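You operate a simulated robot arm through the tools that you are given. There is no shell and no other tool. Be economical: measure what you need, move in short steps, check, and stop when the job is done.

You are at the controls of a simulated two-armed robot. One attempt, no reset.

## Task
Put the hand brush on the leak test table lower shelf. Put one of the glove packs from the glove tub on the green table lower shelf. Pick up the measuring jug with one hand, pass it to the other hand and put it on the green table lower shelf. Put the yellow lamp on the top of the analyser cart. Take the grey tub on the cap test table top and put it away on the oil table top. Put the red tub on the cap test table lower shelf. Press the yellow test button two times. Take the yellow tub from the blue trolley top and put it on the red cover on the absorber. Open the top desk drawer, put the red tread gauge on the blue trolley top away inside, then shut the drawer. Take the measuring cup and leave it on the fourth shelf from the bottom of the tall rack. The order is free. Set down upright: measuring jug, yellow lamp, measuring cup.

The check looks at the end state, three seconds after you hand in, the way a careful person would. Anything else that was tipped, shoved, dropped, spilled or broken makes it a failure. A push-on lid holds only when it is set on centred and level and pressed home; a screw cap is set on level and turned clockwise until tight.

## Robot
Two 7-joint arms with two-finger parallel grippers on one trunk, on a base that drives. Base frame: it is fixed to the floor where the robot stands at the start and does not move with it; the origin is under the middle of the robot, x ahead of it, y to its left, z up. Units: mm, degrees, N and s.
The left shoulder is at the start at [50, 177, 1179], the right one opposite. Places, roughly: cap test table lower shelf [-1200, -2300, 300]; dr [-9100, -4000, 600]; fourth shelf of the tall rack [-8200, -4100, 1300]; glove pack (7x3x12 cm) [600, -200, 900]; green table lower shelf [-600, -2000, 300]; grey tub (22x17x10 cm) [-1000, -1800, 900]; hand brush (30x5x8 cm) [500, -100, 300]; leak test table lower shelf [-300, -1200, 300]; measuring cup [-4750, -4000, 750]; oil table top [600, 0, 800]; red cover on the absorber [-4700, 800, 500]; red tread gauge [-4500, -4000, 750]; red tub [-1000, -2500, 750]; top desk drawer [-9200, -3900, 600]; top of the analyser cart [-3400, 1100, 1100]; yellow lamp (6x6x16 cm) [300, -1100, 400]; yellow test button [-3500, -4300, 1600]; yellow tub (17x14x8 cm) [-4500, -4200, 800]. Payload 3.43 kg a hand.
Tool frame (each hand has its own): the origin (TCP) lies between the finger pads and is the grasp point; the fingertips stand 34 mm ahead of it; z points along the fingers, y is the line along which they close. Largest opening 128 mm; finger width 24, thickness 12; the body of the gripper, 48 by 130 mm, starts 96 mm behind the TCP.
Orientation is that of the tool frame in the base frame, as a unit quaternion [x, y, z, w]. With the fingers straight down and closing along the base's y, the tool's x points along the base's -x, its y along +y and its z along -z.

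## Interface
- The arms move only by the tool move_arm. It takes "left_rows", "right_rows" or both (then of equal length, played together; a hand with none holds still); each is a list that holds one entry, the list of rows, each a list of 7 numbers: the closure in counts, from 0 (fully open) to 255 (shut), then the shift along the base's x, y, z in mm, then the turn, a rotation vector about the base's x, y, z in degrees. In form: [[[grip, dx, dy, dz, rx, ry, rz], ...]]. A call has 1 to 10 rows; each row shifts and turns the commanded pose from where the row before left it. Each row takes 0.2 s and may step no farther than 50 mm and 8.6 degrees from the row before; otherwise, or with a gripper value out of range, the whole call is refused. Where a pose cannot be reached the arm comes as near as it can. A force on the tool above 40 N (or 10 N above the force at the start of the call, whichever is more), or a blocked arm, ends the call early, and 0.2 s more pass. The fingers move at their own pace (about 108 mm/s each) and stop on an object; they squeeze with about 44 N. The grip force told is the motor's: it shows also when the fingers shut on nothing. Time passes only in rows, and 0.2 s behind the last, so rows that do not move let the fingers close. The reply holds the time, the measured pose of the TCP, the force on the tool along the base axes, the opening and the grip force, in the units named above and with some noise, with the torque about the TCP (base axes, N m) and any sound that the robot's microphone picked up.
- Cameras (640 x 400 px; columns grow to the right, rows downward): "scene" is now at [152.3, 3.2, 1328.1]; the picture's right is [0.06, -1.00, 0.00], its down [-0.78, -0.05, -0.62] and it looks along [0.62, 0.04, -0.78] (base axes); focal length 214 px, centre (320, 200). "left" rides on the left gripper at [76, 11, -160] in its tool frame; the picture's right is [-0.15, 0.99, 0.00], its down [-0.88, -0.13, -0.46] and it looks along [-0.45, -0.07, 0.89] (tool axes); focal length 234 px, centre (320, 200). "right" rides on the right gripper at [76, -11, -160] in its tool frame; the picture's right is [0.15, 0.99, 0.00], its down [-0.88, 0.13, -0.46] and it looks along [-0.45, 0.07, 0.89] (tool axes); focal length 234 px, centre (320, 200). There is no depth. A picture from a camera that has moved, and an enlarged one, comes with that camera's place and axes in the base frame and with its lens. The place of the scene camera against the robot may be out by one fixed shift of up to 18 mm in any direction.
- camera(camera): a new picture of that camera. No time passes.
- slide_trunk(by): slides the trunk up (or, below 0, down) by that many mm; the arms and the scene camera ride with it, the base frame stays. It gives what a move gives, with no picture.
- roll_base(legs): drives the robot by 1 to 6 legs, each [ahead, turn to the left] in mm and degrees, along the robot's own axes; the way and the turn of a leg run together, so that a leg with both is an arc; at most 1500 mm and 180 degrees a leg. The arms and the cameras ride along, it lands a little off, and it stops where it bumps. It gives what a move gives.
- aim_head(pan, tilt): turns the head with the scene camera to pan (to the left, within 80 degrees either way) and tilt (down, from -29 to 69), counted from straight ahead of the robot. It gives what a move gives.
- zoom(camera, box): a new picture of the part [left, top, right, bottom] of that camera's present view, enlarged. No time passes.
- sign_off(): hands the job in; it is judged then, once.

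Work in short steps. Places have to be worked out from the pictures, the camera data and where the tool is seen: move nearer, look again, correct. Check each grasp and each placing, and mend what went wrong. You have 546 turns and 338 pictures in all, those below and enlarged ones among them. Open the grippers and draw the arms clear of the work before you hand the job in, unless the task says otherwise.

The tools are called by a JSON object that holds its "op" and its "data". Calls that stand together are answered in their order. move_arm: Moves the arms, as the interface text tells. Its arguments: {"type":"object","properties":{"left_rows":{"type":"array","items":{"type":"array","items":{"type":"array","items":{"type":"number"}}}},"right_rows":{"type":"array","items":{"type":"array","items":{"type":"array","items":{"type":"number"}}}}},"required":[]} The other tools are called the same way: slide_trunk (by) slides the trunk up or down; roll_base (legs) drives the base; aim_head (pan, tilt) turns the head that bears the scene camera; camera (camera) takes a picture; zoom (camera, box) takes an enlarged picture of a part of a camera's view; sign_off () hands the job in.

At the start:

```text
clock: 0.0
left_tcp_pos: [440.5, -13.5, 1078.5]
left_tool_rot: [-0.003, 1.0, -0.001, 0.001]
left_contact_force: [-0.5, -0.1, -0.8]
left_moment: [0.0, -0.02, -0.01]
left_gripper_width: 128.2
left_grip_force: 0.1
right_tcp_pos: [309.7, -312.6, 1075.7]
right_tool_rot: [0.0, 1.0, 0.0, 0.0]
right_contact_force: [-0.5, 0.0, 0.1]
right_moment: [0.0, 0.03, 0.03]
right_gripper_width: 128.0
right_grip_force: 0.1
trunk travel left (down, up): [-350.0, 51.0]
robot x, y, heading: [0.7, 0.8, 0.2]
head pan, tilt: [3.4, 51.4]
```

scene: 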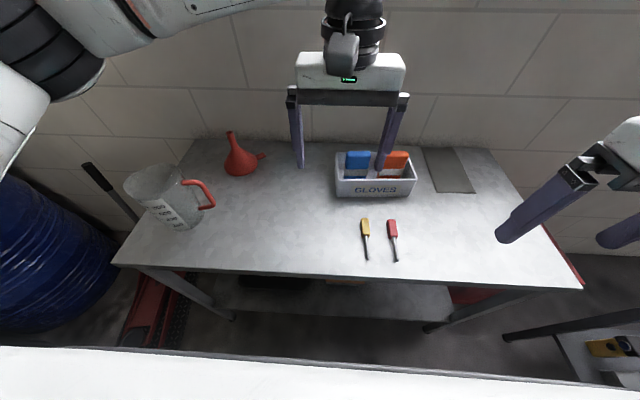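
right: 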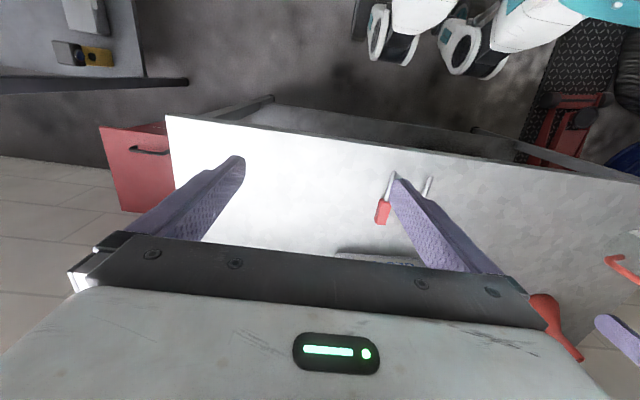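
left: 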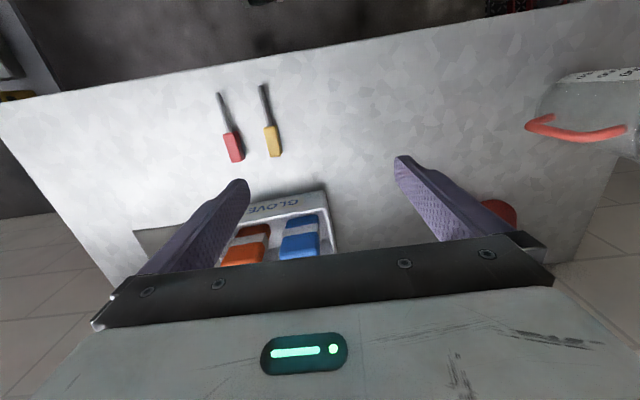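

I'll look round before moving: the head right and left, to learn the layout.

{"op": "aim_head", "data": {"pan": -60, "tilt": 30}}

{"op": "camera", "data": {"camera": "scene"}}

{"op": "aim_head", "data": {"pan": 70, "tilt": 30}}

{"op": "camera", "data": {"camera": "scene"}}

```text
clock: 1.3
left_tcp_pos: [440.5, -13.7, 1079.8]
left_tool_rot: [-0.002, 1.0, -0.001, 0.0]
left_contact_force: [-0.2, -0.4, -0.4]
left_moment: [0.03, 0.04, -0.01]
left_gripper_width: 128.1
left_grip_force: 0.0
right_tcp_pos: [309.4, -313.7, 1078.1]
right_tool_rot: [-0.001, 1.0, 0.0, 0.0]
right_contact_force: [0.1, -0.3, 0.9]
right_moment: [-0.01, -0.07, -0.02]
right_gripper_width: 127.9
right_grip_force: 0.1
trunk travel left (down, up): [-350.0, 51.0]
robot x, y, heading: [1.3, 0.3, 0.2]
head pan, tilt: [-60.0, 30.0]
```

```text
334 pictures are left
camera scene: at [122.1, -79.6, 1359.5], right [-0.87, -0.5, 0.0], down [-0.25, 0.43, -0.87], along [0.43, -0.75, -0.5], focal length 214 px, centre (320, 200)
```

scene: 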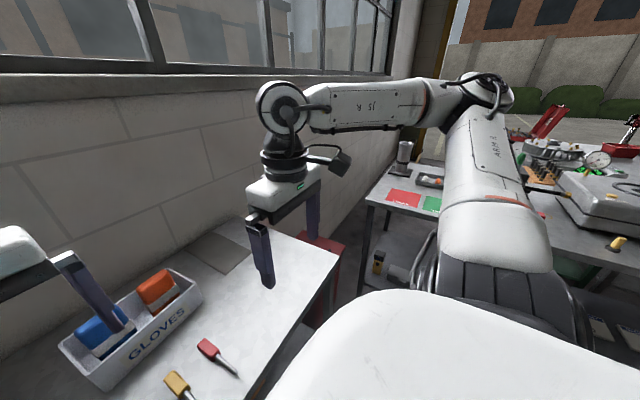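

```text
clock: 3.5
left_tcp_pos: [440.1, -13.5, 1079.4]
left_tool_rot: [-0.002, 1.0, 0.0, 0.0]
left_contact_force: [0.0, -0.3, -0.1]
left_moment: [-0.01, 0.01, -0.01]
left_gripper_width: 127.8
left_grip_force: 0.1
right_tcp_pos: [308.7, -313.3, 1077.6]
right_tool_rot: [0.0, 1.0, 0.0, 0.001]
right_contact_force: [-0.1, -0.2, 0.7]
right_moment: [0.02, 0.0, 0.01]
right_gripper_width: 127.7
right_grip_force: 0.0
trunk travel left (down, up): [-350.0, 51.0]
robot x, y, heading: [0.8, -0.1, -0.1]
head pan, tilt: [70.0, 30.0]
```

```text
333 pictures are left
camera scene: at [107.8, 83.7, 1359.5], right [0.94, -0.34, 0.0], down [-0.17, -0.47, -0.87], along [0.3, 0.81, -0.5], focal length 214 px, centre (320, 200)
```

scene: 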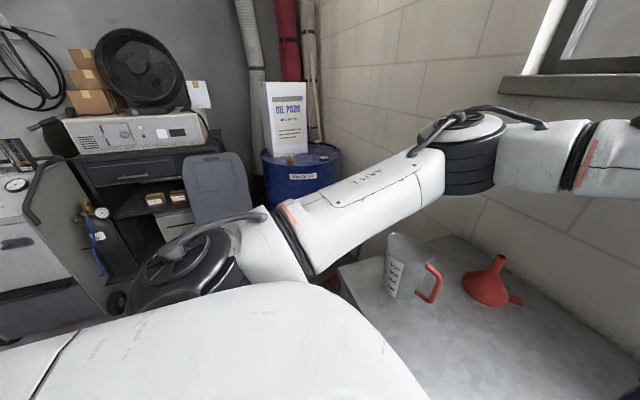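

The oil table is ahead, with the jug at about [456,415]. I'll check the right side a bit more and look straight down to see the robot's footprint.

{"op": "aim_head", "data": {"pan": -80, "tilt": 45}}

{"op": "camera", "data": {"camera": "scene"}}

{"op": "aim_head", "data": {"pan": 0, "tilt": 60}}

{"op": "camera", "data": {"camera": "scene"}}

```text
clock: 5.8
left_tcp_pos: [440.5, -13.3, 1078.9]
left_tool_rot: [-0.002, 1.0, 0.0, 0.0]
left_contact_force: [1.4, -0.2, 0.2]
left_moment: [0.04, -0.03, -0.03]
left_gripper_width: 128.2
left_grip_force: 0.0
right_tcp_pos: [309.2, -313.4, 1077.3]
right_tool_rot: [-0.001, 1.0, 0.0, 0.0]
right_contact_force: [-0.4, 0.1, -0.2]
right_moment: [0.0, 0.0, 0.0]
right_gripper_width: 127.9
right_grip_force: 0.0
trunk travel left (down, up): [-350.0, 51.0]
robot x, y, heading: [-1.6, -1.2, 0.1]
head pan, tilt: [-80.0, 45.0]
```

```text
332 pictures are left
camera scene: at [91.0, -81.4, 1336.9], right [-0.98, -0.17, 0.0], down [-0.12, 0.7, -0.71], along [0.12, -0.7, -0.71], focal length 214 px, centre (320, 200)
```

scene: 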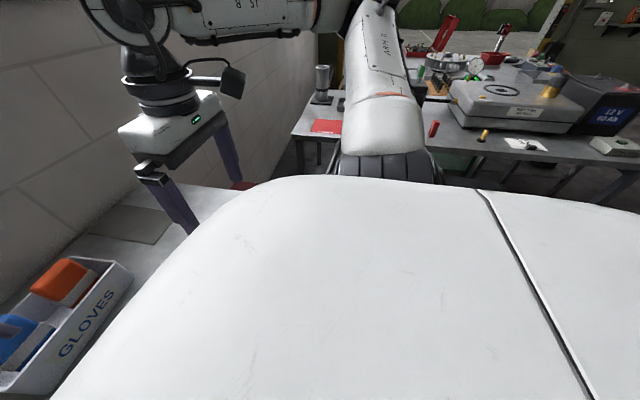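

```text
clock: 7.3
left_tcp_pos: [440.5, -14.3, 1078.8]
left_tool_rot: [-0.003, 1.0, 0.0, 0.001]
left_contact_force: [-0.1, 1.0, 0.3]
left_moment: [0.01, 0.02, 0.02]
left_gripper_width: 128.0
left_grip_force: 0.1
right_tcp_pos: [310.4, -313.9, 1076.4]
right_tool_rot: [-0.001, 1.0, 0.0, 0.0]
right_contact_force: [0.2, 0.4, -1.4]
right_moment: [0.0, 0.01, -0.05]
right_gripper_width: 128.1
right_grip_force: 0.0
trunk travel left (down, up): [-350.0, 51.0]
robot x, y, heading: [-3.6, 0.9, -0.0]
head pan, tilt: [0.0, 60.0]
```

```text
331 pictures are left
camera scene: at [143.5, -1.4, 1317.4], right [0.0, -1.0, 0.0], down [-0.87, 0.0, -0.5], along [0.5, 0.0, -0.87], focal length 214 px, centre (320, 200)
```

scene: 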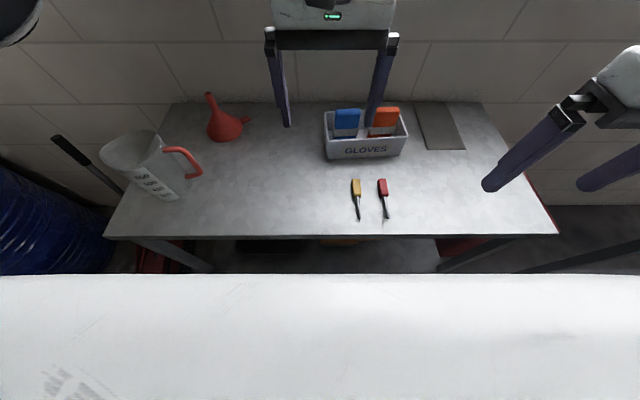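

Backing off from the table so the low shelf can be seen.

{"op": "roll_base", "data": {"legs": [[-500, 0]]}}

{"op": "aim_head", "data": {"pan": 0, "tilt": 45}}

{"op": "slide_trunk", "data": {"by": -350}}

{"op": "camera", "data": {"camera": "scene"}}

```text
clock: 10.2
left_tcp_pos: [-43.7, -14.7, 1079.6]
left_tool_rot: [0.001, 1.0, 0.0, 0.0]
left_contact_force: [0.0, -0.1, 0.7]
left_moment: [0.0, -0.02, -0.04]
left_gripper_width: 128.2
left_grip_force: 0.1
right_tcp_pos: [-175.8, -314.4, 1076.5]
right_tool_rot: [0.002, 1.0, -0.001, 0.002]
right_contact_force: [-0.1, -0.1, -0.2]
right_moment: [0.01, -0.05, 0.02]
right_gripper_width: 127.9
right_grip_force: 0.1
trunk travel left (down, up): [-350.0, 51.0]
robot x, y, heading: [-482.6, -0.2, -0.3]
head pan, tilt: [0.0, 60.0]
```

```text
clock: 11.0
left_tcp_pos: [-42.0, -15.3, 1079.0]
left_tool_rot: [0.001, 1.0, 0.0, 0.0]
left_contact_force: [0.3, -0.8, -0.3]
left_moment: [0.01, -0.01, -0.02]
left_gripper_width: 128.2
left_grip_force: 0.1
right_tcp_pos: [-176.5, -314.0, 1076.1]
right_tool_rot: [0.003, 1.0, 0.0, 0.0]
right_contact_force: [-0.4, 0.1, 0.4]
right_moment: [-0.03, -0.01, 0.03]
right_gripper_width: 128.0
right_grip_force: 0.0
trunk travel left (down, up): [-350.0, 51.0]
robot x, y, heading: [-480.9, 3.3, -0.4]
head pan, tilt: [0.0, 45.0]
```

```text
clock: 14.4
left_tcp_pos: [-42.3, -15.4, 728.2]
left_tool_rot: [0.001, 1.0, 0.0, 0.0]
left_contact_force: [-0.2, -0.6, 0.7]
left_moment: [0.02, -0.01, 0.04]
left_gripper_width: 128.0
left_grip_force: 0.0
right_tcp_pos: [-175.5, -314.3, 726.8]
right_tool_rot: [0.003, 1.0, 0.0, 0.0]
right_contact_force: [0.0, 0.2, 0.4]
right_moment: [-0.02, 0.01, 0.02]
right_gripper_width: 128.1
right_grip_force: 0.0
trunk travel left (down, up): [0.0, 401.0]
robot x, y, heading: [-481.5, 2.1, -0.5]
head pan, tilt: [0.0, 45.0]
```

```text
330 pictures are left
camera scene: at [-325.0, -0.6, 986.9], right [-0.01, -1.0, 0.0], down [-0.71, 0.01, -0.71], along [0.71, -0.01, -0.71], focal length 214 px, centre (320, 200)
```

scene: 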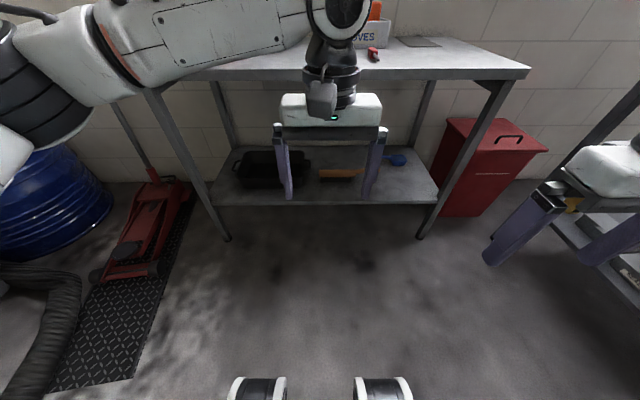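

The lower shelf is in view; zooming in on the brush.

{"op": "zoom", "data": {"camera": "scene", "box": [200, 130, 460, 250]}}

```text
2.46 times, centred on (330, 190) of scene
camera zoom: at [-325.0, -0.6, 986.9], right [-0.01, -1.0, 0.0], down [-0.71, 0.01, -0.71], along [0.71, -0.01, -0.71], focal length 528 px, centre (295, 225)
```

zoom: 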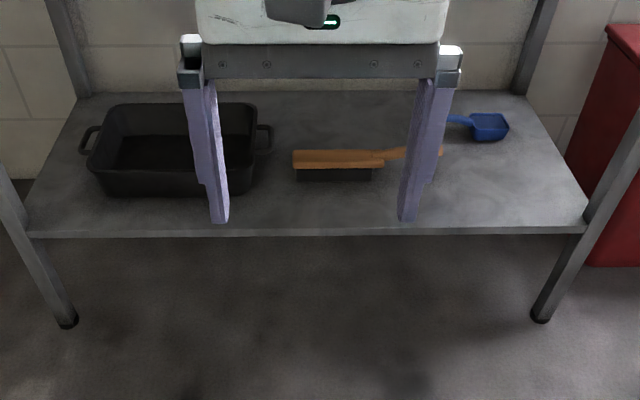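

The brush lies along y, about y 0 to -285, near x=490 on the z≈300 shelf. I'll bring the right hand low and forward with fingers closing along x, and lift the left hand away.

{"op": "move_arm", "data": {"right_rows": [[[0, 30, 8, -22, 0, 0, 8.6], [0, 30, 8, -22, 0, 0, 8.6], [0, 30, 8, -22, 0, 0, 8.6], [0, 30, 8, -22, 0, 0, 8.6], [0, 30, 8, -22, 0, 0, 8.6], [0, 30, 8, -22, 0, 0, 8.6], [0, 30, 8, -22, 0, 0, 8.6], [0, 30, 8, -22, 0, 0, 8.6], [0, 30, 8, -22, 0, 0, 8.6], [0, 30, 8, -22, 0, 0, 8.6]]], "left_rows": [[[0, -10, 18, 25, 0, 0, 0], [0, -10, 18, 25, 0, 0, 0], [0, -10, 18, 25, 0, 0, 0], [0, -10, 18, 25, 0, 0, 0], [0, -10, 18, 25, 0, 0, 0], [0, -10, 18, 25, 0, 0, 0], [0, -10, 18, 25, 0, 0, 0], [0, -10, 18, 25, 0, 0, 0], [0, -10, 18, 25, 0, 0, 0], [0, -10, 18, 25, 0, 0, 0]]]}}

{"op": "camera", "data": {"camera": "scene"}}

{"op": "camera", "data": {"camera": "right"}}

```text
clock: 16.6
left_tcp_pos: [-140.8, 164.5, 977.8]
left_tool_rot: [0.001, 1.0, -0.001, 0.0]
left_contact_force: [0.5, 0.5, 0.2]
left_moment: [0.03, 0.05, 0.02]
left_gripper_width: 127.7
left_grip_force: 0.1
right_tcp_pos: [-129.9, -166.4, 502.6]
right_tool_rot: [-0.644, 0.765, -0.021, 0.024]
right_contact_force: [-0.2, 0.5, 0.4]
right_moment: [-0.04, 0.01, 0.01]
right_gripper_width: 128.0
right_grip_force: 0.1
right hand out of reach, approached as far as the arm can: row 5, 6, 7, 8, 9, 10
trunk travel left (down, up): [0.0, 401.0]
robot x, y, heading: [-482.4, -0.9, -0.8]
head pan, tilt: [0.0, 45.0]
```

```text
328 pictures are left
camera scene: at [-324.9, -0.6, 986.9], right [-0.01, -1.0, 0.0], down [-0.71, 0.01, -0.71], along [0.71, -0.01, -0.71], focal length 214 px, centre (320, 200)
```

scene: 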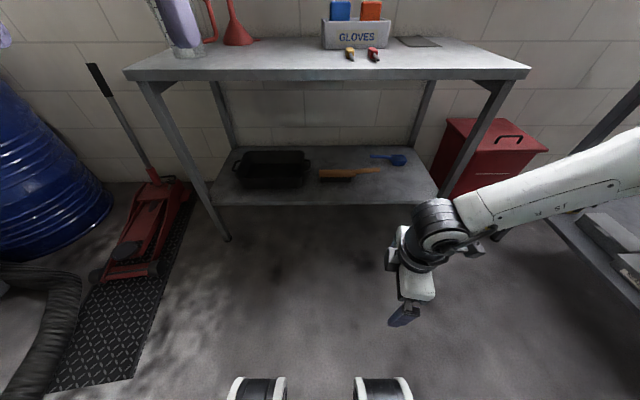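

```text
327 pictures are left
camera right: at [-142.3, -243.7, 660.7], right [-1.0, 0.02, -0.06], down [-0.01, 0.89, 0.46], along [0.07, 0.46, -0.89], focal length 234 px, centre (320, 200)
```

right: 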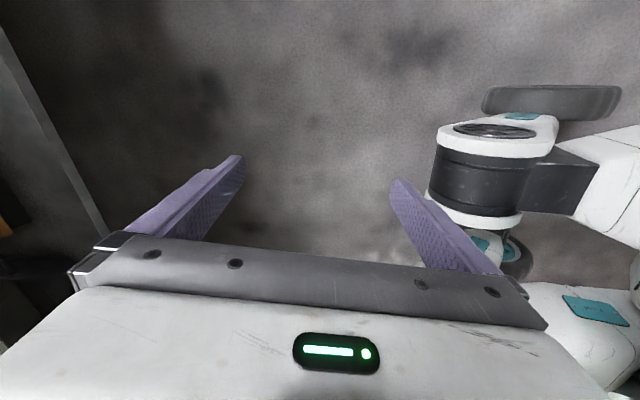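

The straight-down reach ends about 350 mm ahead. I'll test the reach with the tool pitched forward about 45°.

{"op": "move_arm", "data": {"right_rows": [[[0, 10, 0, 0, 0, -7.5, 1.5], [0, 20, 0, 0, 0, -7.5, 1.5], [0, 20, 0, 0, 0, -7.5, 1.5], [0, 20, 0, 0, 0, -7.5, 1.5], [0, 30, 0, 0, 0, -7.5, 1.5], [0, 30, 0, 0, 0, -7.5, 1.5], [0, 30, 0, 0, 0, 0, 0], [0, 30, 0, 0, 0, 0, 0], [0, 30, 0, 0, 0, 0, 0], [0, 30, 0, 0, 0, 0, 0]]]}}

{"op": "camera", "data": {"camera": "scene"}}

```text
clock: 18.8
left_tcp_pos: [-142.2, 164.7, 978.9]
left_tool_rot: [0.001, 1.0, 0.0, 0.0]
left_contact_force: [0.6, -0.7, -0.2]
left_moment: [0.0, 0.02, 0.0]
left_gripper_width: 127.9
left_grip_force: 0.0
right_tcp_pos: [114.8, -204.4, 560.6]
right_tool_rot: [-0.643, 0.646, -0.262, 0.317]
right_contact_force: [0.4, 1.0, 0.9]
right_moment: [0.02, 0.01, 0.0]
right_gripper_width: 127.9
right_grip_force: 0.1
right hand out of reach, approached as far as the arm can: row 3, 4, 5, 6, 8, 9, 10
trunk travel left (down, up): [0.0, 401.0]
robot x, y, heading: [-480.9, 0.3, -0.6]
head pan, tilt: [0.0, 45.0]
```

```text
326 pictures are left
camera scene: at [-325.0, -0.6, 986.9], right [-0.01, -1.0, 0.0], down [-0.71, 0.01, -0.71], along [0.71, -0.01, -0.71], focal length 214 px, centre (320, 200)
```

scene: 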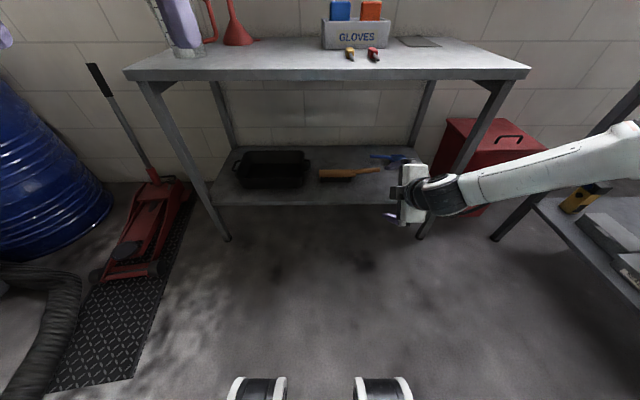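

Pitched forward it reaches about 600 mm ahead. I'll test lowering to brush height here in free space before driving in.

{"op": "move_arm", "data": {"right_rows": [[[0, -10, 0, -40, 0, 0, 0], [0, -10, 0, -40, 0, 0, 0], [0, -10, 0, -40, 0, 0, 0], [0, 0, 0, -40, 0, 0, 0], [0, 0, 0, 0, 0, 0, 0]]]}}

{"op": "camera", "data": {"camera": "right"}}

```text
clock: 20.0
left_tcp_pos: [-139.9, 163.7, 978.5]
left_tool_rot: [0.001, 1.0, 0.0, 0.0]
left_contact_force: [0.9, 0.2, -1.0]
left_moment: [-0.03, -0.01, 0.02]
left_gripper_width: 128.2
left_grip_force: 0.2
right_tcp_pos: [90.7, -222.2, 533.5]
right_tool_rot: [-0.643, 0.646, -0.263, 0.316]
right_contact_force: [-0.4, 0.2, 0.0]
right_moment: [0.0, -0.01, -0.01]
right_gripper_width: 127.8
right_grip_force: 0.1
right hand out of reach, approached as far as the arm can: row 1, 2, 3, 4
trunk travel left (down, up): [0.0, 401.0]
robot x, y, heading: [-483.5, 2.2, -0.5]
head pan, tilt: [0.0, 45.0]
```

```text
325 pictures are left
camera right: at [-19.9, -308.8, 641.4], right [-0.65, -0.11, -0.75], down [-0.45, 0.85, 0.27], along [0.61, 0.51, -0.61], focal length 234 px, centre (320, 200)
```

right: 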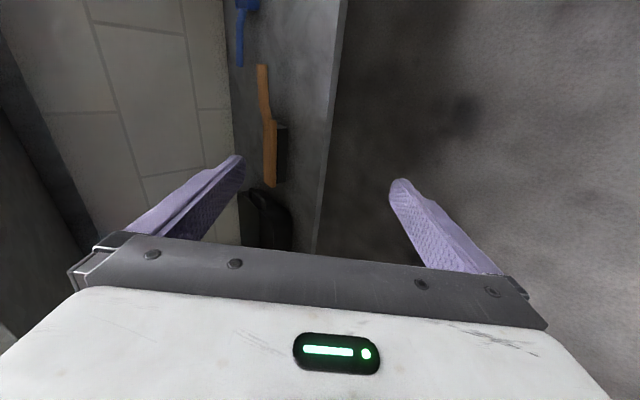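

The wrist turn seems to be limiting; I'll roll the hand the other way about its own axis (180°), pulling back a little.

{"op": "move_arm", "data": {"right_rows": [[[0, -20, 5, 0, 6.34, 0.6, -5.6], [0, -20, 5, 0, 6.34, 0.6, -5.6], [0, -20, 5, 0, 6.34, 0.6, -5.6], [0, -20, 5, 0, 6.34, 0.6, -5.6], [0, -20, 5, 0, 6.34, 0.6, -5.6], [0, 0, 0, 0, 6.34, 0.6, -5.6], [0, 0, 0, 0, 6.34, 0.6, -5.6], [0, 0, 0, 0, 6.34, 0.6, -5.6], [0, 0, 0, 0, 6.34, 0.6, -5.6], [0, 0, 0, 0, 6.34, 0.6, -5.6]]]}}

{"op": "move_arm", "data": {"right_rows": [[[0, 0, 0, 0, 6.34, 0.6, -5.6], [0, 0, 0, 0, 6.34, 0.6, -5.6], [0, 0, 0, 0, 6.34, 0.6, -5.6], [0, 0, 0, 0, 6.34, 0.6, -5.6], [0, 0, 0, 0, 6.34, 0.6, -5.6], [0, 0, 0, 0, 6.34, 0.6, -5.6], [0, 0, 0, 0, 6.34, 0.6, -5.6], [0, 0, 0, 0, 6.34, 0.6, -5.6], [0, 0, 0, 0, 6.34, 0.6, -5.6], [0, 0, 0, 0, 6.34, 0.6, -5.6]]]}}

{"op": "camera", "data": {"camera": "scene"}}

```text
clock: 22.2
left_tcp_pos: [-141.1, 163.9, 977.8]
left_tool_rot: [0.001, 1.0, 0.0, 0.0]
left_contact_force: [0.2, 1.0, -0.9]
left_moment: [-0.02, -0.02, 0.01]
left_gripper_width: 128.0
left_grip_force: 0.1
right_tcp_pos: [-1.9, -192.0, 547.6]
right_tool_rot: [-0.039, 0.912, 0.021, 0.407]
right_contact_force: [0.6, -0.5, 0.0]
right_moment: [-0.01, 0.05, 0.01]
right_gripper_width: 128.0
right_grip_force: 0.1
right hand out of reach, approached as far as the arm can: row 2, 3, 4, 5
trunk travel left (down, up): [0.0, 401.0]
robot x, y, heading: [-480.5, -0.8, -0.4]
head pan, tilt: [0.0, 45.0]
```

```text
clock: 24.4
left_tcp_pos: [-140.7, 164.6, 977.4]
left_tool_rot: [0.001, 1.0, 0.0, 0.0]
left_contact_force: [0.5, -0.3, 1.1]
left_moment: [0.0, -0.02, -0.01]
left_gripper_width: 127.9
left_grip_force: 0.0
right_tcp_pos: [-0.2, -190.4, 550.3]
right_tool_rot: [0.586, 0.699, 0.291, 0.288]
right_contact_force: [-0.3, 0.2, -0.6]
right_moment: [0.0, 0.03, 0.01]
right_gripper_width: 128.0
right_grip_force: 0.0
right hand out of reach, approached as far as the arm can: row 7
trunk travel left (down, up): [0.0, 401.0]
robot x, y, heading: [-483.5, -0.5, -0.2]
head pan, tilt: [0.0, 45.0]
```

```text
324 pictures are left
camera scene: at [-325.0, -0.6, 986.9], right [-0.01, -1.0, 0.0], down [-0.71, 0.01, -0.71], along [0.71, -0.01, -0.71], focal length 214 px, centre (320, 200)
```

scene: 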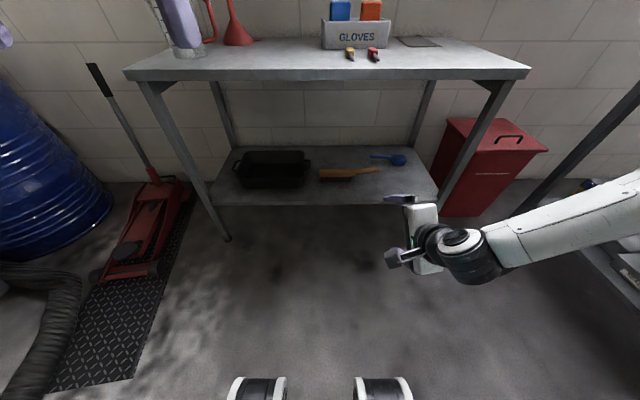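

Now testing the lowering in this roll.

{"op": "move_arm", "data": {"right_rows": [[[0, 10, 0, -40, 0, 0, 0], [0, 10, 0, -40, 0, 0, 0], [0, 10, 0, -40, 0, 0, 0], [0, 10, 0, -40, 0, 0, 0], [0, 10, 0, -20, 0, 0, 0]]]}}

```text
clock: 25.6
left_tcp_pos: [-141.3, 164.8, 978.8]
left_tool_rot: [0.0, 1.0, -0.001, 0.0]
left_contact_force: [-0.9, 0.3, -0.3]
left_moment: [0.0, -0.03, 0.04]
left_gripper_width: 128.0
left_grip_force: 0.1
right_tcp_pos: [42.9, -195.1, 536.4]
right_tool_rot: [0.585, 0.7, 0.291, 0.287]
right_contact_force: [-0.7, -0.4, 0.4]
right_moment: [0.0, -0.01, -0.02]
right_gripper_width: 128.1
right_grip_force: 0.0
right hand out of reach, approached as far as the arm can: row 1, 2, 3, 4, 5
trunk travel left (down, up): [0.0, 401.0]
robot x, y, heading: [-480.2, 2.2, -0.6]
head pan, tilt: [0.0, 45.0]
```

Low trunk seems to fold the elbow badly. I'll raise the trunk by 200 and lower the hand with the arm instead.

{"op": "slide_trunk", "data": {"by": 200}}

{"op": "move_arm", "data": {"right_rows": [[[0, 0, 0, -40, 0, 0, 0], [0, 0, 0, -40, 0, 0, 0], [0, 0, 0, -40, 0, 0, 0], [0, 0, 0, -40, 0, 0, 0], [0, 0, 0, -40, 0, 0, 0], [0, 0, 0, -40, 0, 0, 0], [0, 0, 0, -40, 0, 0, 0], [0, 0, 0, -40, 0, 0, 0], [0, 0, 0, -40, 0, 0, 0]]]}}

{"op": "camera", "data": {"camera": "scene"}}

```text
clock: 27.8
left_tcp_pos: [-141.5, 163.8, 1178.6]
left_tool_rot: [0.001, 1.0, 0.0, 0.0]
left_contact_force: [0.3, 0.4, 0.4]
left_moment: [-0.01, 0.0, -0.02]
left_gripper_width: 128.1
left_grip_force: 0.0
right_tcp_pos: [41.6, -195.6, 736.0]
right_tool_rot: [0.585, 0.7, 0.292, 0.288]
right_contact_force: [-0.4, -0.9, 0.5]
right_moment: [0.04, 0.0, -0.02]
right_gripper_width: 128.3
right_grip_force: 0.0
trunk travel left (down, up): [-200.0, 201.0]
robot x, y, heading: [-485.6, 3.4, -0.3]
head pan, tilt: [0.0, 45.0]
```

```text
clock: 29.8
left_tcp_pos: [-141.3, 164.8, 1179.1]
left_tool_rot: [0.001, 1.0, -0.001, 0.0]
left_contact_force: [-0.5, 0.6, -0.5]
left_moment: [0.0, -0.02, -0.01]
left_gripper_width: 128.2
left_grip_force: 0.1
right_tcp_pos: [41.2, -195.5, 736.5]
right_tool_rot: [0.586, 0.7, 0.291, 0.287]
right_contact_force: [-0.1, -0.4, -0.5]
right_moment: [0.01, 0.0, 0.02]
right_gripper_width: 127.8
right_grip_force: 0.1
right hand out of reach, approached as far as the arm can: row 1, 2, 3, 4, 5, 6, 7, 8, 9
trunk travel left (down, up): [-200.0, 201.0]
robot x, y, heading: [-486.1, 0.1, -0.7]
head pan, tilt: [0.0, 45.0]
```

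```text
323 pictures are left
camera scene: at [-325.0, -0.6, 1186.9], right [-0.01, -1.0, 0.0], down [-0.71, 0.01, -0.71], along [0.71, -0.01, -0.71], focal length 214 px, centre (320, 200)
```

scene: 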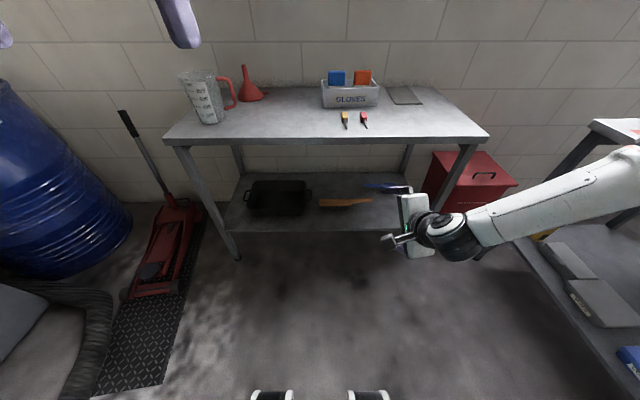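

Still stuck on a joint limit. I'll go back to neutral yaw nearer the body, then try lowering there to learn what the arm can do.

{"op": "move_arm", "data": {"right_rows": [[[0, -20, 10, 0, -6.1, -0.6, 5.5], [0, -20, 10, 0, -6.1, -0.6, 5.5], [0, -20, 10, 0, -6.1, -0.6, 5.5], [0, -20, 10, 0, -6.1, -0.6, 5.5], [0, -20, 10, 0, -6.1, -0.6, 5.5], [0, -20, 0, 0, -6.1, -0.6, 5.5], [0, -20, 0, 0, -6.1, -0.6, 5.5], [0, -20, 0, 0, -6.1, -0.6, 5.5], [0, -20, 0, 0, -6.1, -0.6, 5.5], [0, -20, 0, 0, -6.1, -0.6, 5.5]]]}}

{"op": "move_arm", "data": {"right_rows": [[[0, 0, 0, 0, 0, 7, 0], [0, 0, 0, 0, 0, 7, 0], [0, 0, 0, 0, 0, 7, 0], [0, 0, 0, 0, 0, 7, 0], [0, 0, 0, 0, 0, 7, 0], [0, 0, 0, 0, 0, 7, 0], [0, 0, 0, -40, 0, 0, 0], [0, 0, 0, -40, 0, 0, 0], [0, 0, 0, -40, 0, 0, 0], [0, 0, 0, -40, 0, 0, 0]]]}}

{"op": "camera", "data": {"camera": "scene"}}

```text
clock: 32.0
left_tcp_pos: [-141.1, 164.3, 1178.9]
left_tool_rot: [0.0, 1.0, 0.0, 0.0]
left_contact_force: [0.2, 0.3, -1.0]
left_moment: [0.0, 0.03, 0.02]
left_gripper_width: 128.4
left_grip_force: 0.0
right_tcp_pos: [-68.4, -169.6, 761.6]
right_tool_rot: [-0.022, 0.914, 0.03, 0.405]
right_contact_force: [-0.3, -0.2, -0.9]
right_moment: [-0.01, -0.01, -0.02]
right_gripper_width: 128.2
right_grip_force: 0.0
right hand out of reach, approached as far as the arm can: row 1, 2, 3, 4, 5, 6, 7, 8, 9, 10
trunk travel left (down, up): [-200.0, 201.0]
robot x, y, heading: [-481.6, -4.1, -0.6]
head pan, tilt: [0.0, 45.0]
```

```text
clock: 34.2
left_tcp_pos: [-141.2, 164.9, 1177.1]
left_tool_rot: [0.001, 1.0, 0.0, -0.001]
left_contact_force: [-0.3, -1.0, 0.2]
left_moment: [0.01, -0.04, 0.0]
left_gripper_width: 128.1
left_grip_force: 0.1
right_tcp_pos: [-86.0, -212.0, 651.2]
right_tool_rot: [-0.008, 0.998, 0.039, 0.052]
right_contact_force: [0.2, -0.4, -0.4]
right_moment: [-0.01, 0.02, -0.01]
right_gripper_width: 128.0
right_grip_force: 0.1
right hand out of reach, approached as far as the arm can: row 8, 9, 10
trunk travel left (down, up): [-200.0, 201.0]
robot x, y, heading: [-482.0, 1.1, -0.4]
head pan, tilt: [0.0, 45.0]
```

```text
322 pictures are left
camera scene: at [-325.0, -0.6, 1186.9], right [-0.01, -1.0, 0.0], down [-0.71, 0.01, -0.71], along [0.71, -0.01, -0.71], focal length 214 px, centre (320, 200)
```

scene: 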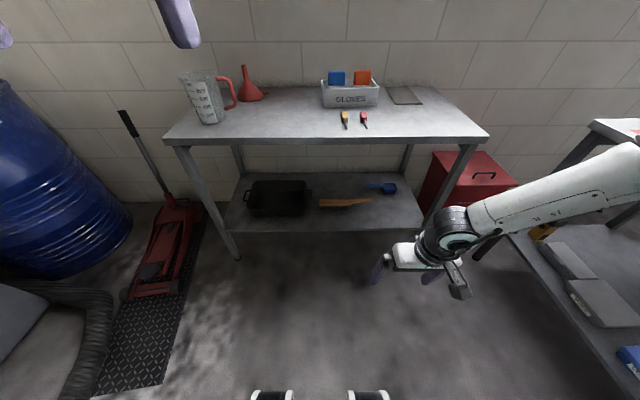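

Test lowering closer to the body.

{"op": "move_arm", "data": {"right_rows": [[[0, -40, 0, 0, 0, 0, 0], [0, -40, 0, 0, 0, 0, 0], [0, -40, 0, 0, 0, 0, 0], [0, -10, 0, -40, 0, 0, 0], [0, 0, 0, -40, 0, 0, 0], [0, 0, 0, -40, 0, 0, 0], [0, 0, 0, -40, 0, 0, 0], [0, 0, 0, -40, 0, 0, 0], [0, 0, 0, -40, 0, 0, 0], [0, 0, 0, -40, 0, 0, 0]]]}}

{"op": "aim_head", "data": {"pan": -50, "tilt": 40}}

{"op": "camera", "data": {"camera": "scene"}}

```text
clock: 36.4
left_tcp_pos: [-140.5, 164.5, 1177.4]
left_tool_rot: [0.001, 1.0, 0.0, 0.0]
left_contact_force: [0.0, -0.2, -0.1]
left_moment: [0.0, 0.01, 0.01]
left_gripper_width: 127.9
left_grip_force: 0.1
right_tcp_pos: [-200.2, -274.2, 606.0]
right_tool_rot: [-0.008, 0.998, 0.038, 0.053]
right_contact_force: [0.1, -0.1, 0.0]
right_moment: [-0.01, -0.02, 0.01]
right_gripper_width: 128.0
right_grip_force: 0.0
right hand out of reach, approached as far as the arm can: row 4, 5, 6, 7, 8, 9, 10
trunk travel left (down, up): [-200.0, 201.0]
robot x, y, heading: [-483.4, -1.1, -0.6]
head pan, tilt: [0.0, 45.0]
```

```text
clock: 37.5
left_tcp_pos: [-140.1, 163.3, 1177.5]
left_tool_rot: [0.001, 1.0, -0.001, 0.0]
left_contact_force: [-0.2, 0.5, 0.4]
left_moment: [0.0, 0.0, 0.0]
left_gripper_width: 128.0
left_grip_force: 0.1
right_tcp_pos: [-200.2, -273.9, 607.0]
right_tool_rot: [-0.008, 0.998, 0.038, 0.053]
right_contact_force: [-0.6, 0.6, 0.3]
right_moment: [0.0, -0.01, 0.01]
right_gripper_width: 127.9
right_grip_force: 0.2
trunk travel left (down, up): [-200.0, 201.0]
robot x, y, heading: [-483.9, 3.4, -0.4]
head pan, tilt: [-50.0, 40.0]
```

```text
321 pictures are left
camera scene: at [-352.2, -65.4, 1194.1], right [-0.77, -0.64, 0.0], down [-0.41, 0.5, -0.77], along [0.49, -0.59, -0.64], focal length 214 px, centre (320, 200)
```

scene: 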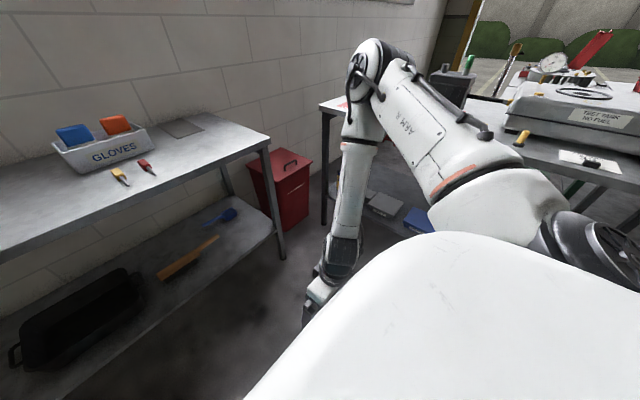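

The forearm is vertical here, so the wrist cannot bend outward; the stated reach is toward the middle. I'll shift inward to y≈-90 and lower.

{"op": "move_arm", "data": {"right_rows": [[[0, 5, 40, 40, 0, 0, 0], [0, 5, 40, 0, 0, 0, 0], [0, 5, 40, 0, 0, 0, 0], [0, 5, 40, 0, 0, 0, 0], [0, 0, 20, -40, 0, 0, 0], [0, 0, 0, -40, 0, 0, 0], [0, 0, 0, -40, 0, 0, 0], [0, 0, 0, -40, 0, 0, 0], [0, 0, 0, -40, 0, 0, 0], [0, 0, 0, -40, 0, 0, 0]]]}}

{"op": "camera", "data": {"camera": "scene"}}

```text
refused: row 1 steps farther than a row can; nothing moved
```

```text
320 pictures are left
camera scene: at [-352.2, -65.4, 1194.1], right [-0.77, -0.64, 0.0], down [-0.41, 0.5, -0.77], along [0.49, -0.59, -0.64], focal length 214 px, centre (320, 200)
```

scene: 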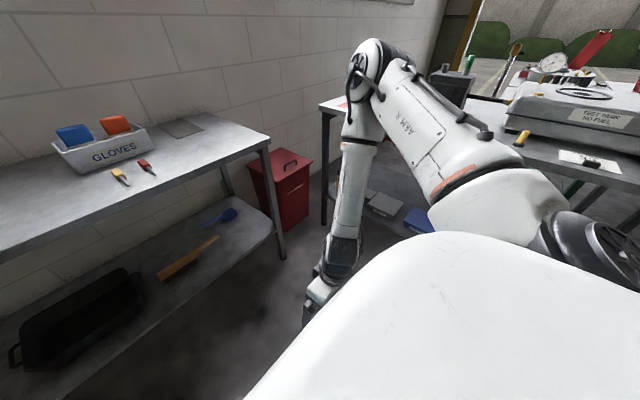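

Same move with smaller steps.

{"op": "move_arm", "data": {"right_rows": [[[0, 0, 30, 30, 0, 0, 0], [0, 5, 40, 0, 0, 0, 0], [0, 5, 40, 0, 0, 0, 0], [0, 5, 40, 0, 0, 0, 0], [0, 0, 20, -40, 0, 0, 0], [0, 0, 0, -45, 0, 0, 0], [0, 0, 0, -45, 0, 0, 0], [0, 0, 0, -45, 0, 0, 0], [0, 0, 0, -45, 0, 0, 0], [0, 0, 0, -45, 0, 0, 0]]]}}

{"op": "camera", "data": {"camera": "scene"}}

```text
clock: 39.7
left_tcp_pos: [-140.7, 163.9, 1177.9]
left_tool_rot: [0.001, 1.0, 0.0, 0.0]
left_contact_force: [0.0, -0.3, -0.9]
left_moment: [0.02, 0.03, -0.03]
left_gripper_width: 128.1
left_grip_force: 0.2
right_tcp_pos: [-174.9, -256.4, 611.8]
right_tool_rot: [-0.008, 0.998, 0.038, 0.053]
right_contact_force: [0.6, 0.5, 0.4]
right_moment: [0.01, -0.01, -0.01]
right_gripper_width: 127.9
right_grip_force: 0.1
right hand out of reach, approached as far as the arm can: row 2, 3, 4, 5, 6, 7, 8, 9, 10
trunk travel left (down, up): [-200.0, 201.0]
robot x, y, heading: [-483.9, -0.2, -0.6]
head pan, tilt: [-50.0, 40.0]
```

```text
319 pictures are left
camera scene: at [-352.0, -65.9, 1194.1], right [-0.77, -0.64, 0.0], down [-0.41, 0.5, -0.77], along [0.49, -0.59, -0.64], focal length 214 px, centre (320, 200)
```

scene: 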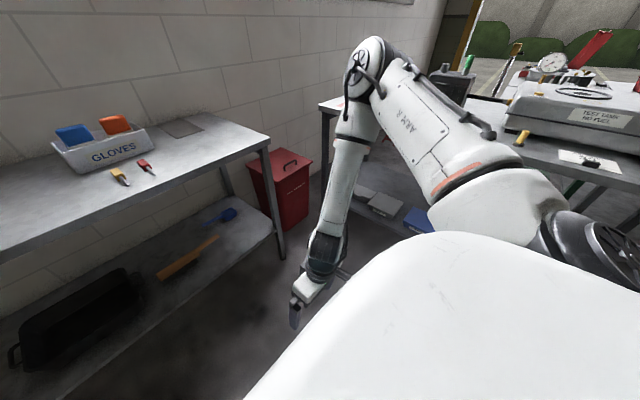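

Going up first, then inward at height, then down, so that the elbow takes another path.

{"op": "move_arm", "data": {"right_rows": [[[0, 0, 0, 45, 0, 0, 0], [0, 0, 0, 45, 0, 0, 0], [0, 0, 0, 45, 0, 0, 0], [0, 0, 0, 45, 0, 0, 0], [0, 0, 0, 45, 0, 0, 0], [0, 0, 0, 45, 0, 0, 0], [0, 0, 40, 0, 0, 6, 0], [0, 0, 40, 0, 0, 0, -4], [0, 0, 40, 0, 0, 0, 0], [0, 0, 40, 0, 0, 0, 0]]]}}

{"op": "move_arm", "data": {"right_rows": [[[0, 0, 0, -45, 0, 0, 0], [0, 0, 0, -45, 0, 0, 0], [0, 0, 0, -45, 0, 0, 0], [0, 0, 0, -45, 0, 0, 0], [0, 0, 0, -45, 0, 0, 0], [0, 0, 0, -45, 0, 0, 0], [0, 0, 0, -45, 0, 0, 0], [0, 0, 0, -45, 0, 0, 0], [0, 0, 0, -45, 0, 0, 0], [0, 0, 0, -45, 0, 0, 0]]]}}

{"op": "camera", "data": {"camera": "scene"}}

```text
clock: 41.9
left_tcp_pos: [-140.4, 165.0, 1177.1]
left_tool_rot: [0.001, 1.0, 0.001, 0.0]
left_contact_force: [0.0, 0.7, 0.3]
left_moment: [-0.02, 0.01, 0.0]
left_gripper_width: 128.0
left_grip_force: 0.1
right_tcp_pos: [-174.1, -98.5, 881.8]
right_tool_rot: [0.028, 0.999, 0.039, 0.0]
right_contact_force: [-0.3, -0.2, -0.9]
right_moment: [0.0, -0.02, -0.02]
right_gripper_width: 127.9
right_grip_force: 0.0
trunk travel left (down, up): [-200.0, 201.0]
robot x, y, heading: [-480.6, 5.1, -0.4]
head pan, tilt: [-50.0, 40.0]
```

```text
clock: 44.1
left_tcp_pos: [-141.8, 162.3, 1177.0]
left_tool_rot: [0.001, 1.0, 0.0, 0.0]
left_contact_force: [-0.4, 1.4, 0.6]
left_moment: [-0.01, 0.01, 0.0]
left_gripper_width: 127.9
left_grip_force: 0.1
right_tcp_pos: [-179.8, -246.9, 614.4]
right_tool_rot: [0.029, 0.999, 0.039, 0.002]
right_contact_force: [0.3, 0.1, -0.3]
right_moment: [-0.03, 0.02, 0.02]
right_gripper_width: 128.0
right_grip_force: 0.0
right hand out of reach, approached as far as the arm can: row 3, 4, 5, 6, 7, 8, 9, 10
trunk travel left (down, up): [-200.0, 201.0]
robot x, y, heading: [-480.4, 1.0, -0.6]
head pan, tilt: [-50.0, 40.0]
```

```text
318 pictures are left
camera scene: at [-352.2, -65.5, 1194.1], right [-0.77, -0.64, 0.0], down [-0.41, 0.5, -0.77], along [0.49, -0.59, -0.64], focal length 214 px, centre (320, 200)
```

scene: 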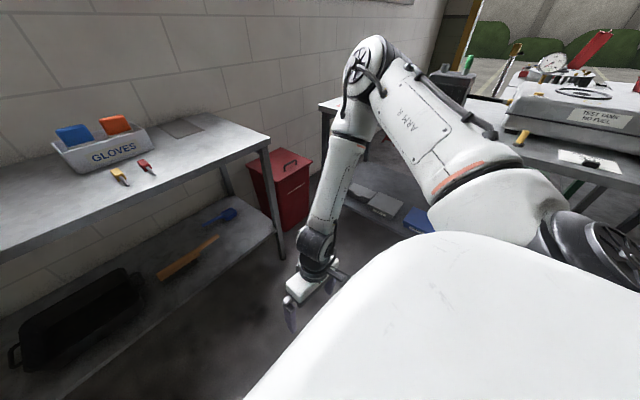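

It slid outward as it went down, so lower is reachable further out. Testing outward: y≈-450.

{"op": "move_arm", "data": {"right_rows": [[[0, 0, -40, 0, 0, 0, 0], [0, 0, -40, 0, 0, 0, 0], [0, 0, -40, 0, 0, 0, 0], [0, 0, -40, 0, 0, 0, 0], [0, 0, -40, 0, 0, 0, 0], [0, 0, 0, -45, 0, 0, 0], [0, 0, 0, -45, 0, 0, 0], [0, 0, 0, -45, 0, 0, 0], [0, 0, 0, -45, 0, 0, 0], [0, 0, 0, -45, 0, 0, 0]]]}}

{"op": "camera", "data": {"camera": "scene"}}

```text
clock: 46.3
left_tcp_pos: [-141.3, 163.5, 1178.0]
left_tool_rot: [0.001, 1.0, 0.001, 0.0]
left_contact_force: [0.4, -0.1, 0.0]
left_moment: [-0.02, 0.0, -0.01]
left_gripper_width: 128.0
left_grip_force: 0.1
right_tcp_pos: [-192.1, -455.1, 553.3]
right_tool_rot: [0.029, 0.999, 0.039, 0.002]
right_contact_force: [0.3, 0.3, 0.5]
right_moment: [-0.03, -0.05, 0.01]
right_gripper_width: 127.7
right_grip_force: 0.1
right hand out of reach, approached as far as the arm can: row 7, 8, 9, 10
trunk travel left (down, up): [-200.0, 201.0]
robot x, y, heading: [-484.8, -0.6, -0.3]
head pan, tilt: [-50.0, 40.0]
```

```text
317 pictures are left
camera scene: at [-352.2, -65.5, 1194.1], right [-0.77, -0.64, 0.0], down [-0.41, 0.5, -0.77], along [0.49, -0.59, -0.64], focal length 214 px, centre (320, 200)
```

scene: 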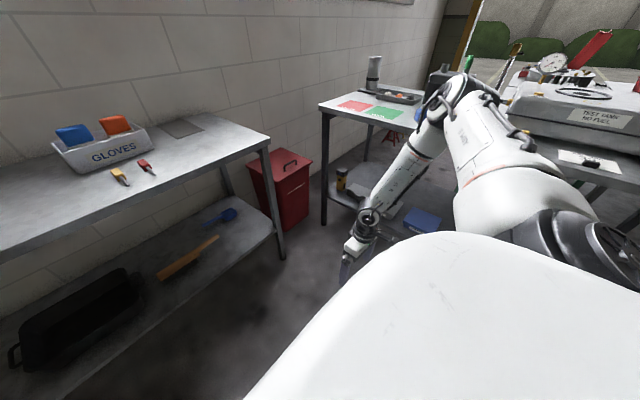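

Lower out there. Exploring still further outward.

{"op": "move_arm", "data": {"right_rows": [[[0, 0, -45, 0, 0, 0, 0], [0, 0, -45, 0, 0, 0, 0], [0, 0, -45, 0, 0, 0, 0], [0, 0, -45, 0, 0, 0, 0], [0, 0, 0, -45, 0, 0, 0], [0, 0, 0, -45, 0, 0, 0], [0, 0, 0, -45, 0, 0, 0], [0, 0, 0, -45, 0, 0, 0], [0, 0, 0, -45, 0, 0, 0]]]}}

{"op": "camera", "data": {"camera": "scene"}}

```text
clock: 48.3
left_tcp_pos: [-141.6, 164.2, 1177.7]
left_tool_rot: [0.001, 1.0, 0.0, 0.0]
left_contact_force: [-1.1, -1.0, -0.8]
left_moment: [0.03, 0.0, -0.01]
left_gripper_width: 127.9
left_grip_force: 0.0
right_tcp_pos: [-209.7, -516.0, 544.7]
right_tool_rot: [0.029, 0.999, 0.036, 0.003]
right_contact_force: [-0.2, 1.0, 0.0]
right_moment: [-0.04, -0.01, -0.01]
right_gripper_width: 127.9
right_grip_force: 0.0
right hand out of reach, approached as far as the arm can: row 2, 3, 4, 5, 6, 7, 8, 9
trunk travel left (down, up): [-200.0, 201.0]
robot x, y, heading: [-479.0, 2.0, -0.8]
head pan, tilt: [-50.0, 40.0]
```

```text
316 pictures are left
camera scene: at [-352.2, -65.5, 1194.2], right [-0.77, -0.64, 0.0], down [-0.41, 0.5, -0.77], along [0.49, -0.59, -0.64], focal length 214 px, centre (320, 200)
```

scene: 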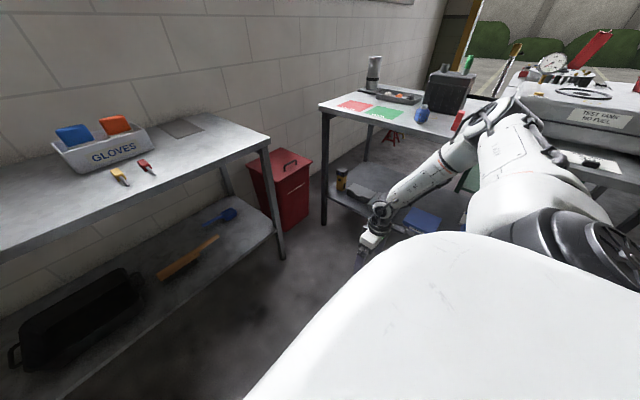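

The elevation limits look like a shoulder-flexion stop. I'll try swinging the hand out beside the robot so the elbow can drop to a hanging posture.

{"op": "move_arm", "data": {"right_rows": [[[0, -30, -20, 30, 0, 0, 0], [0, -30, -20, 30, 0, 0, 0], [0, -30, -20, 30, 0, 0, 0], [0, -30, -20, 30, 0, 0, 0], [0, -30, -20, 30, 0, 0, 0], [0, -30, -20, 30, 0, 0, 0], [0, -30, -20, 30, 0, 0, 0], [0, -40, 0, 0, 0, 0, 0], [0, -40, 0, 0, 0, 0, 0], [0, -40, 0, 0, 0, 0, 0]]]}}

{"op": "aim_head", "data": {"pan": -80, "tilt": 30}}

{"op": "camera", "data": {"camera": "scene"}}

```text
clock: 50.5
left_tcp_pos: [-141.5, 164.0, 1177.2]
left_tool_rot: [0.002, 1.0, -0.001, 0.0]
left_contact_force: [-0.1, -0.1, -0.3]
left_moment: [-0.03, -0.03, 0.02]
left_gripper_width: 127.8
left_grip_force: 0.1
right_tcp_pos: [-329.0, -455.6, 578.7]
right_tool_rot: [0.03, 0.999, 0.036, 0.001]
right_contact_force: [-1.4, 0.2, -0.7]
right_moment: [0.0, -0.02, 0.03]
right_gripper_width: 128.0
right_grip_force: 0.1
right hand out of reach, approached as far as the arm can: row 1, 2, 3, 4, 5, 6, 7, 8, 9, 10
trunk travel left (down, up): [-200.0, 201.0]
robot x, y, heading: [-483.3, 0.8, -0.3]
head pan, tilt: [-50.0, 40.0]
```

```text
clock: 51.5
left_tcp_pos: [-140.4, 164.4, 1177.7]
left_tool_rot: [0.001, 1.0, 0.0, 0.0]
left_contact_force: [-0.2, -0.9, 0.2]
left_moment: [-0.03, -0.01, -0.01]
left_gripper_width: 128.2
left_grip_force: 0.1
right_tcp_pos: [-329.2, -456.3, 579.1]
right_tool_rot: [0.03, 0.999, 0.037, 0.0]
right_contact_force: [-0.5, -0.7, -0.4]
right_moment: [-0.02, -0.02, -0.01]
right_gripper_width: 128.0
right_grip_force: 0.1
trunk travel left (down, up): [-200.0, 201.0]
robot x, y, heading: [-484.3, 5.6, -0.4]
head pan, tilt: [-80.0, 30.0]
```

```text
315 pictures are left
camera scene: at [-391.3, -89.1, 1209.5], right [-0.99, -0.17, 0.0], down [-0.08, 0.49, -0.87], along [0.14, -0.85, -0.5], focal length 214 px, centre (320, 200)
```

scene: 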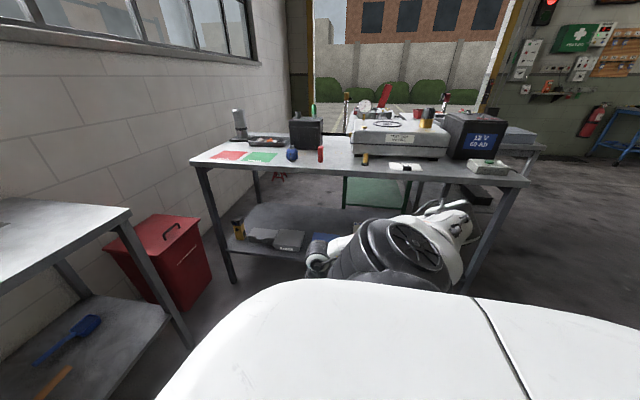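

Raising to get out of the corner, then moving outward at height.

{"op": "move_arm", "data": {"right_rows": [[[0, 0, 0, 45, 0, 0, 0], [0, 0, 0, 45, 0, 0, 0], [0, 0, 0, 45, 0, 0, 0], [0, 0, 0, 45, 0, 0, 0], [0, 0, 0, 45, 0, 0, 0], [0, 0, -45, 0, 0, 0, 0], [0, 0, -45, 0, 0, 0, 0], [0, 0, -45, 0, 0, 0, 0], [0, 0, -45, 0, 0, 0, 0], [0, 0, -45, 0, 0, 0, 0]]]}}

{"op": "move_arm", "data": {"right_rows": [[[0, -40, 0, -20, 0, 0, 0], [0, -40, 0, -20, 0, 0, 0], [0, -40, 0, -20, 0, 0, 0], [0, -40, 0, -20, 0, 0, 0], [0, 0, 0, -45, 0, 0, 0], [0, 0, 0, -45, 0, 0, 0], [0, 0, 0, -45, 0, 0, 0], [0, 0, 0, -45, 0, 0, 0], [0, 0, 0, -45, 0, 0, 0]]]}}

{"op": "camera", "data": {"camera": "scene"}}

```text
clock: 53.7
left_tcp_pos: [-141.2, 164.0, 1176.6]
left_tool_rot: [0.0, 1.0, 0.0, 0.0]
left_contact_force: [-0.2, 0.1, 0.1]
left_moment: [-0.02, 0.03, 0.03]
left_gripper_width: 128.1
left_grip_force: 0.1
right_tcp_pos: [-311.7, -477.2, 808.1]
right_tool_rot: [0.028, 0.999, 0.039, 0.002]
right_contact_force: [-0.2, 1.0, 0.3]
right_moment: [-0.01, -0.03, 0.02]
right_gripper_width: 128.0
right_grip_force: 0.1
right hand out of reach, approached as far as the arm can: row 1, 2, 6, 7, 8, 9, 10
trunk travel left (down, up): [-200.0, 201.0]
robot x, y, heading: [-479.4, 1.9, -0.5]
head pan, tilt: [-80.0, 30.0]
```

```text
clock: 55.7
left_tcp_pos: [-140.7, 164.3, 1177.7]
left_tool_rot: [0.001, 1.0, 0.0, 0.0]
left_contact_force: [-0.4, -0.4, -0.7]
left_moment: [0.01, 0.01, 0.04]
left_gripper_width: 128.0
left_grip_force: 0.2
right_tcp_pos: [-339.7, -425.1, 545.5]
right_tool_rot: [0.028, 0.999, 0.037, 0.002]
right_contact_force: [0.1, -0.3, -0.4]
right_moment: [-0.01, -0.02, -0.03]
right_gripper_width: 128.0
right_grip_force: 0.1
right hand out of reach, approached as far as the arm can: row 1, 2, 3, 4, 5, 6
trunk travel left (down, up): [-200.0, 201.0]
robot x, y, heading: [-481.5, 5.1, -0.5]
head pan, tilt: [-80.0, 30.0]
```

```text
314 pictures are left
camera scene: at [-391.2, -89.3, 1209.5], right [-0.99, -0.17, 0.0], down [-0.08, 0.49, -0.87], along [0.14, -0.85, -0.5], focal length 214 px, centre (320, 200)
```

scene: 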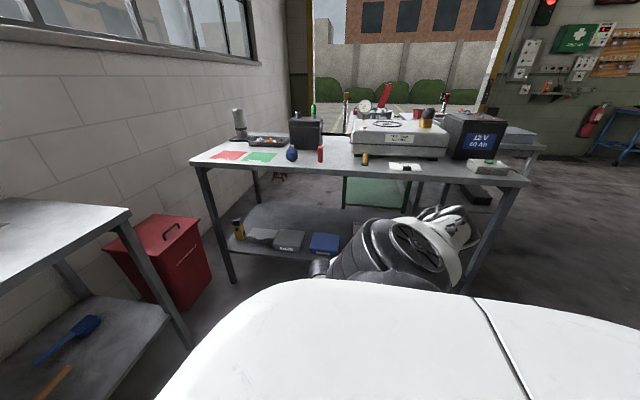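

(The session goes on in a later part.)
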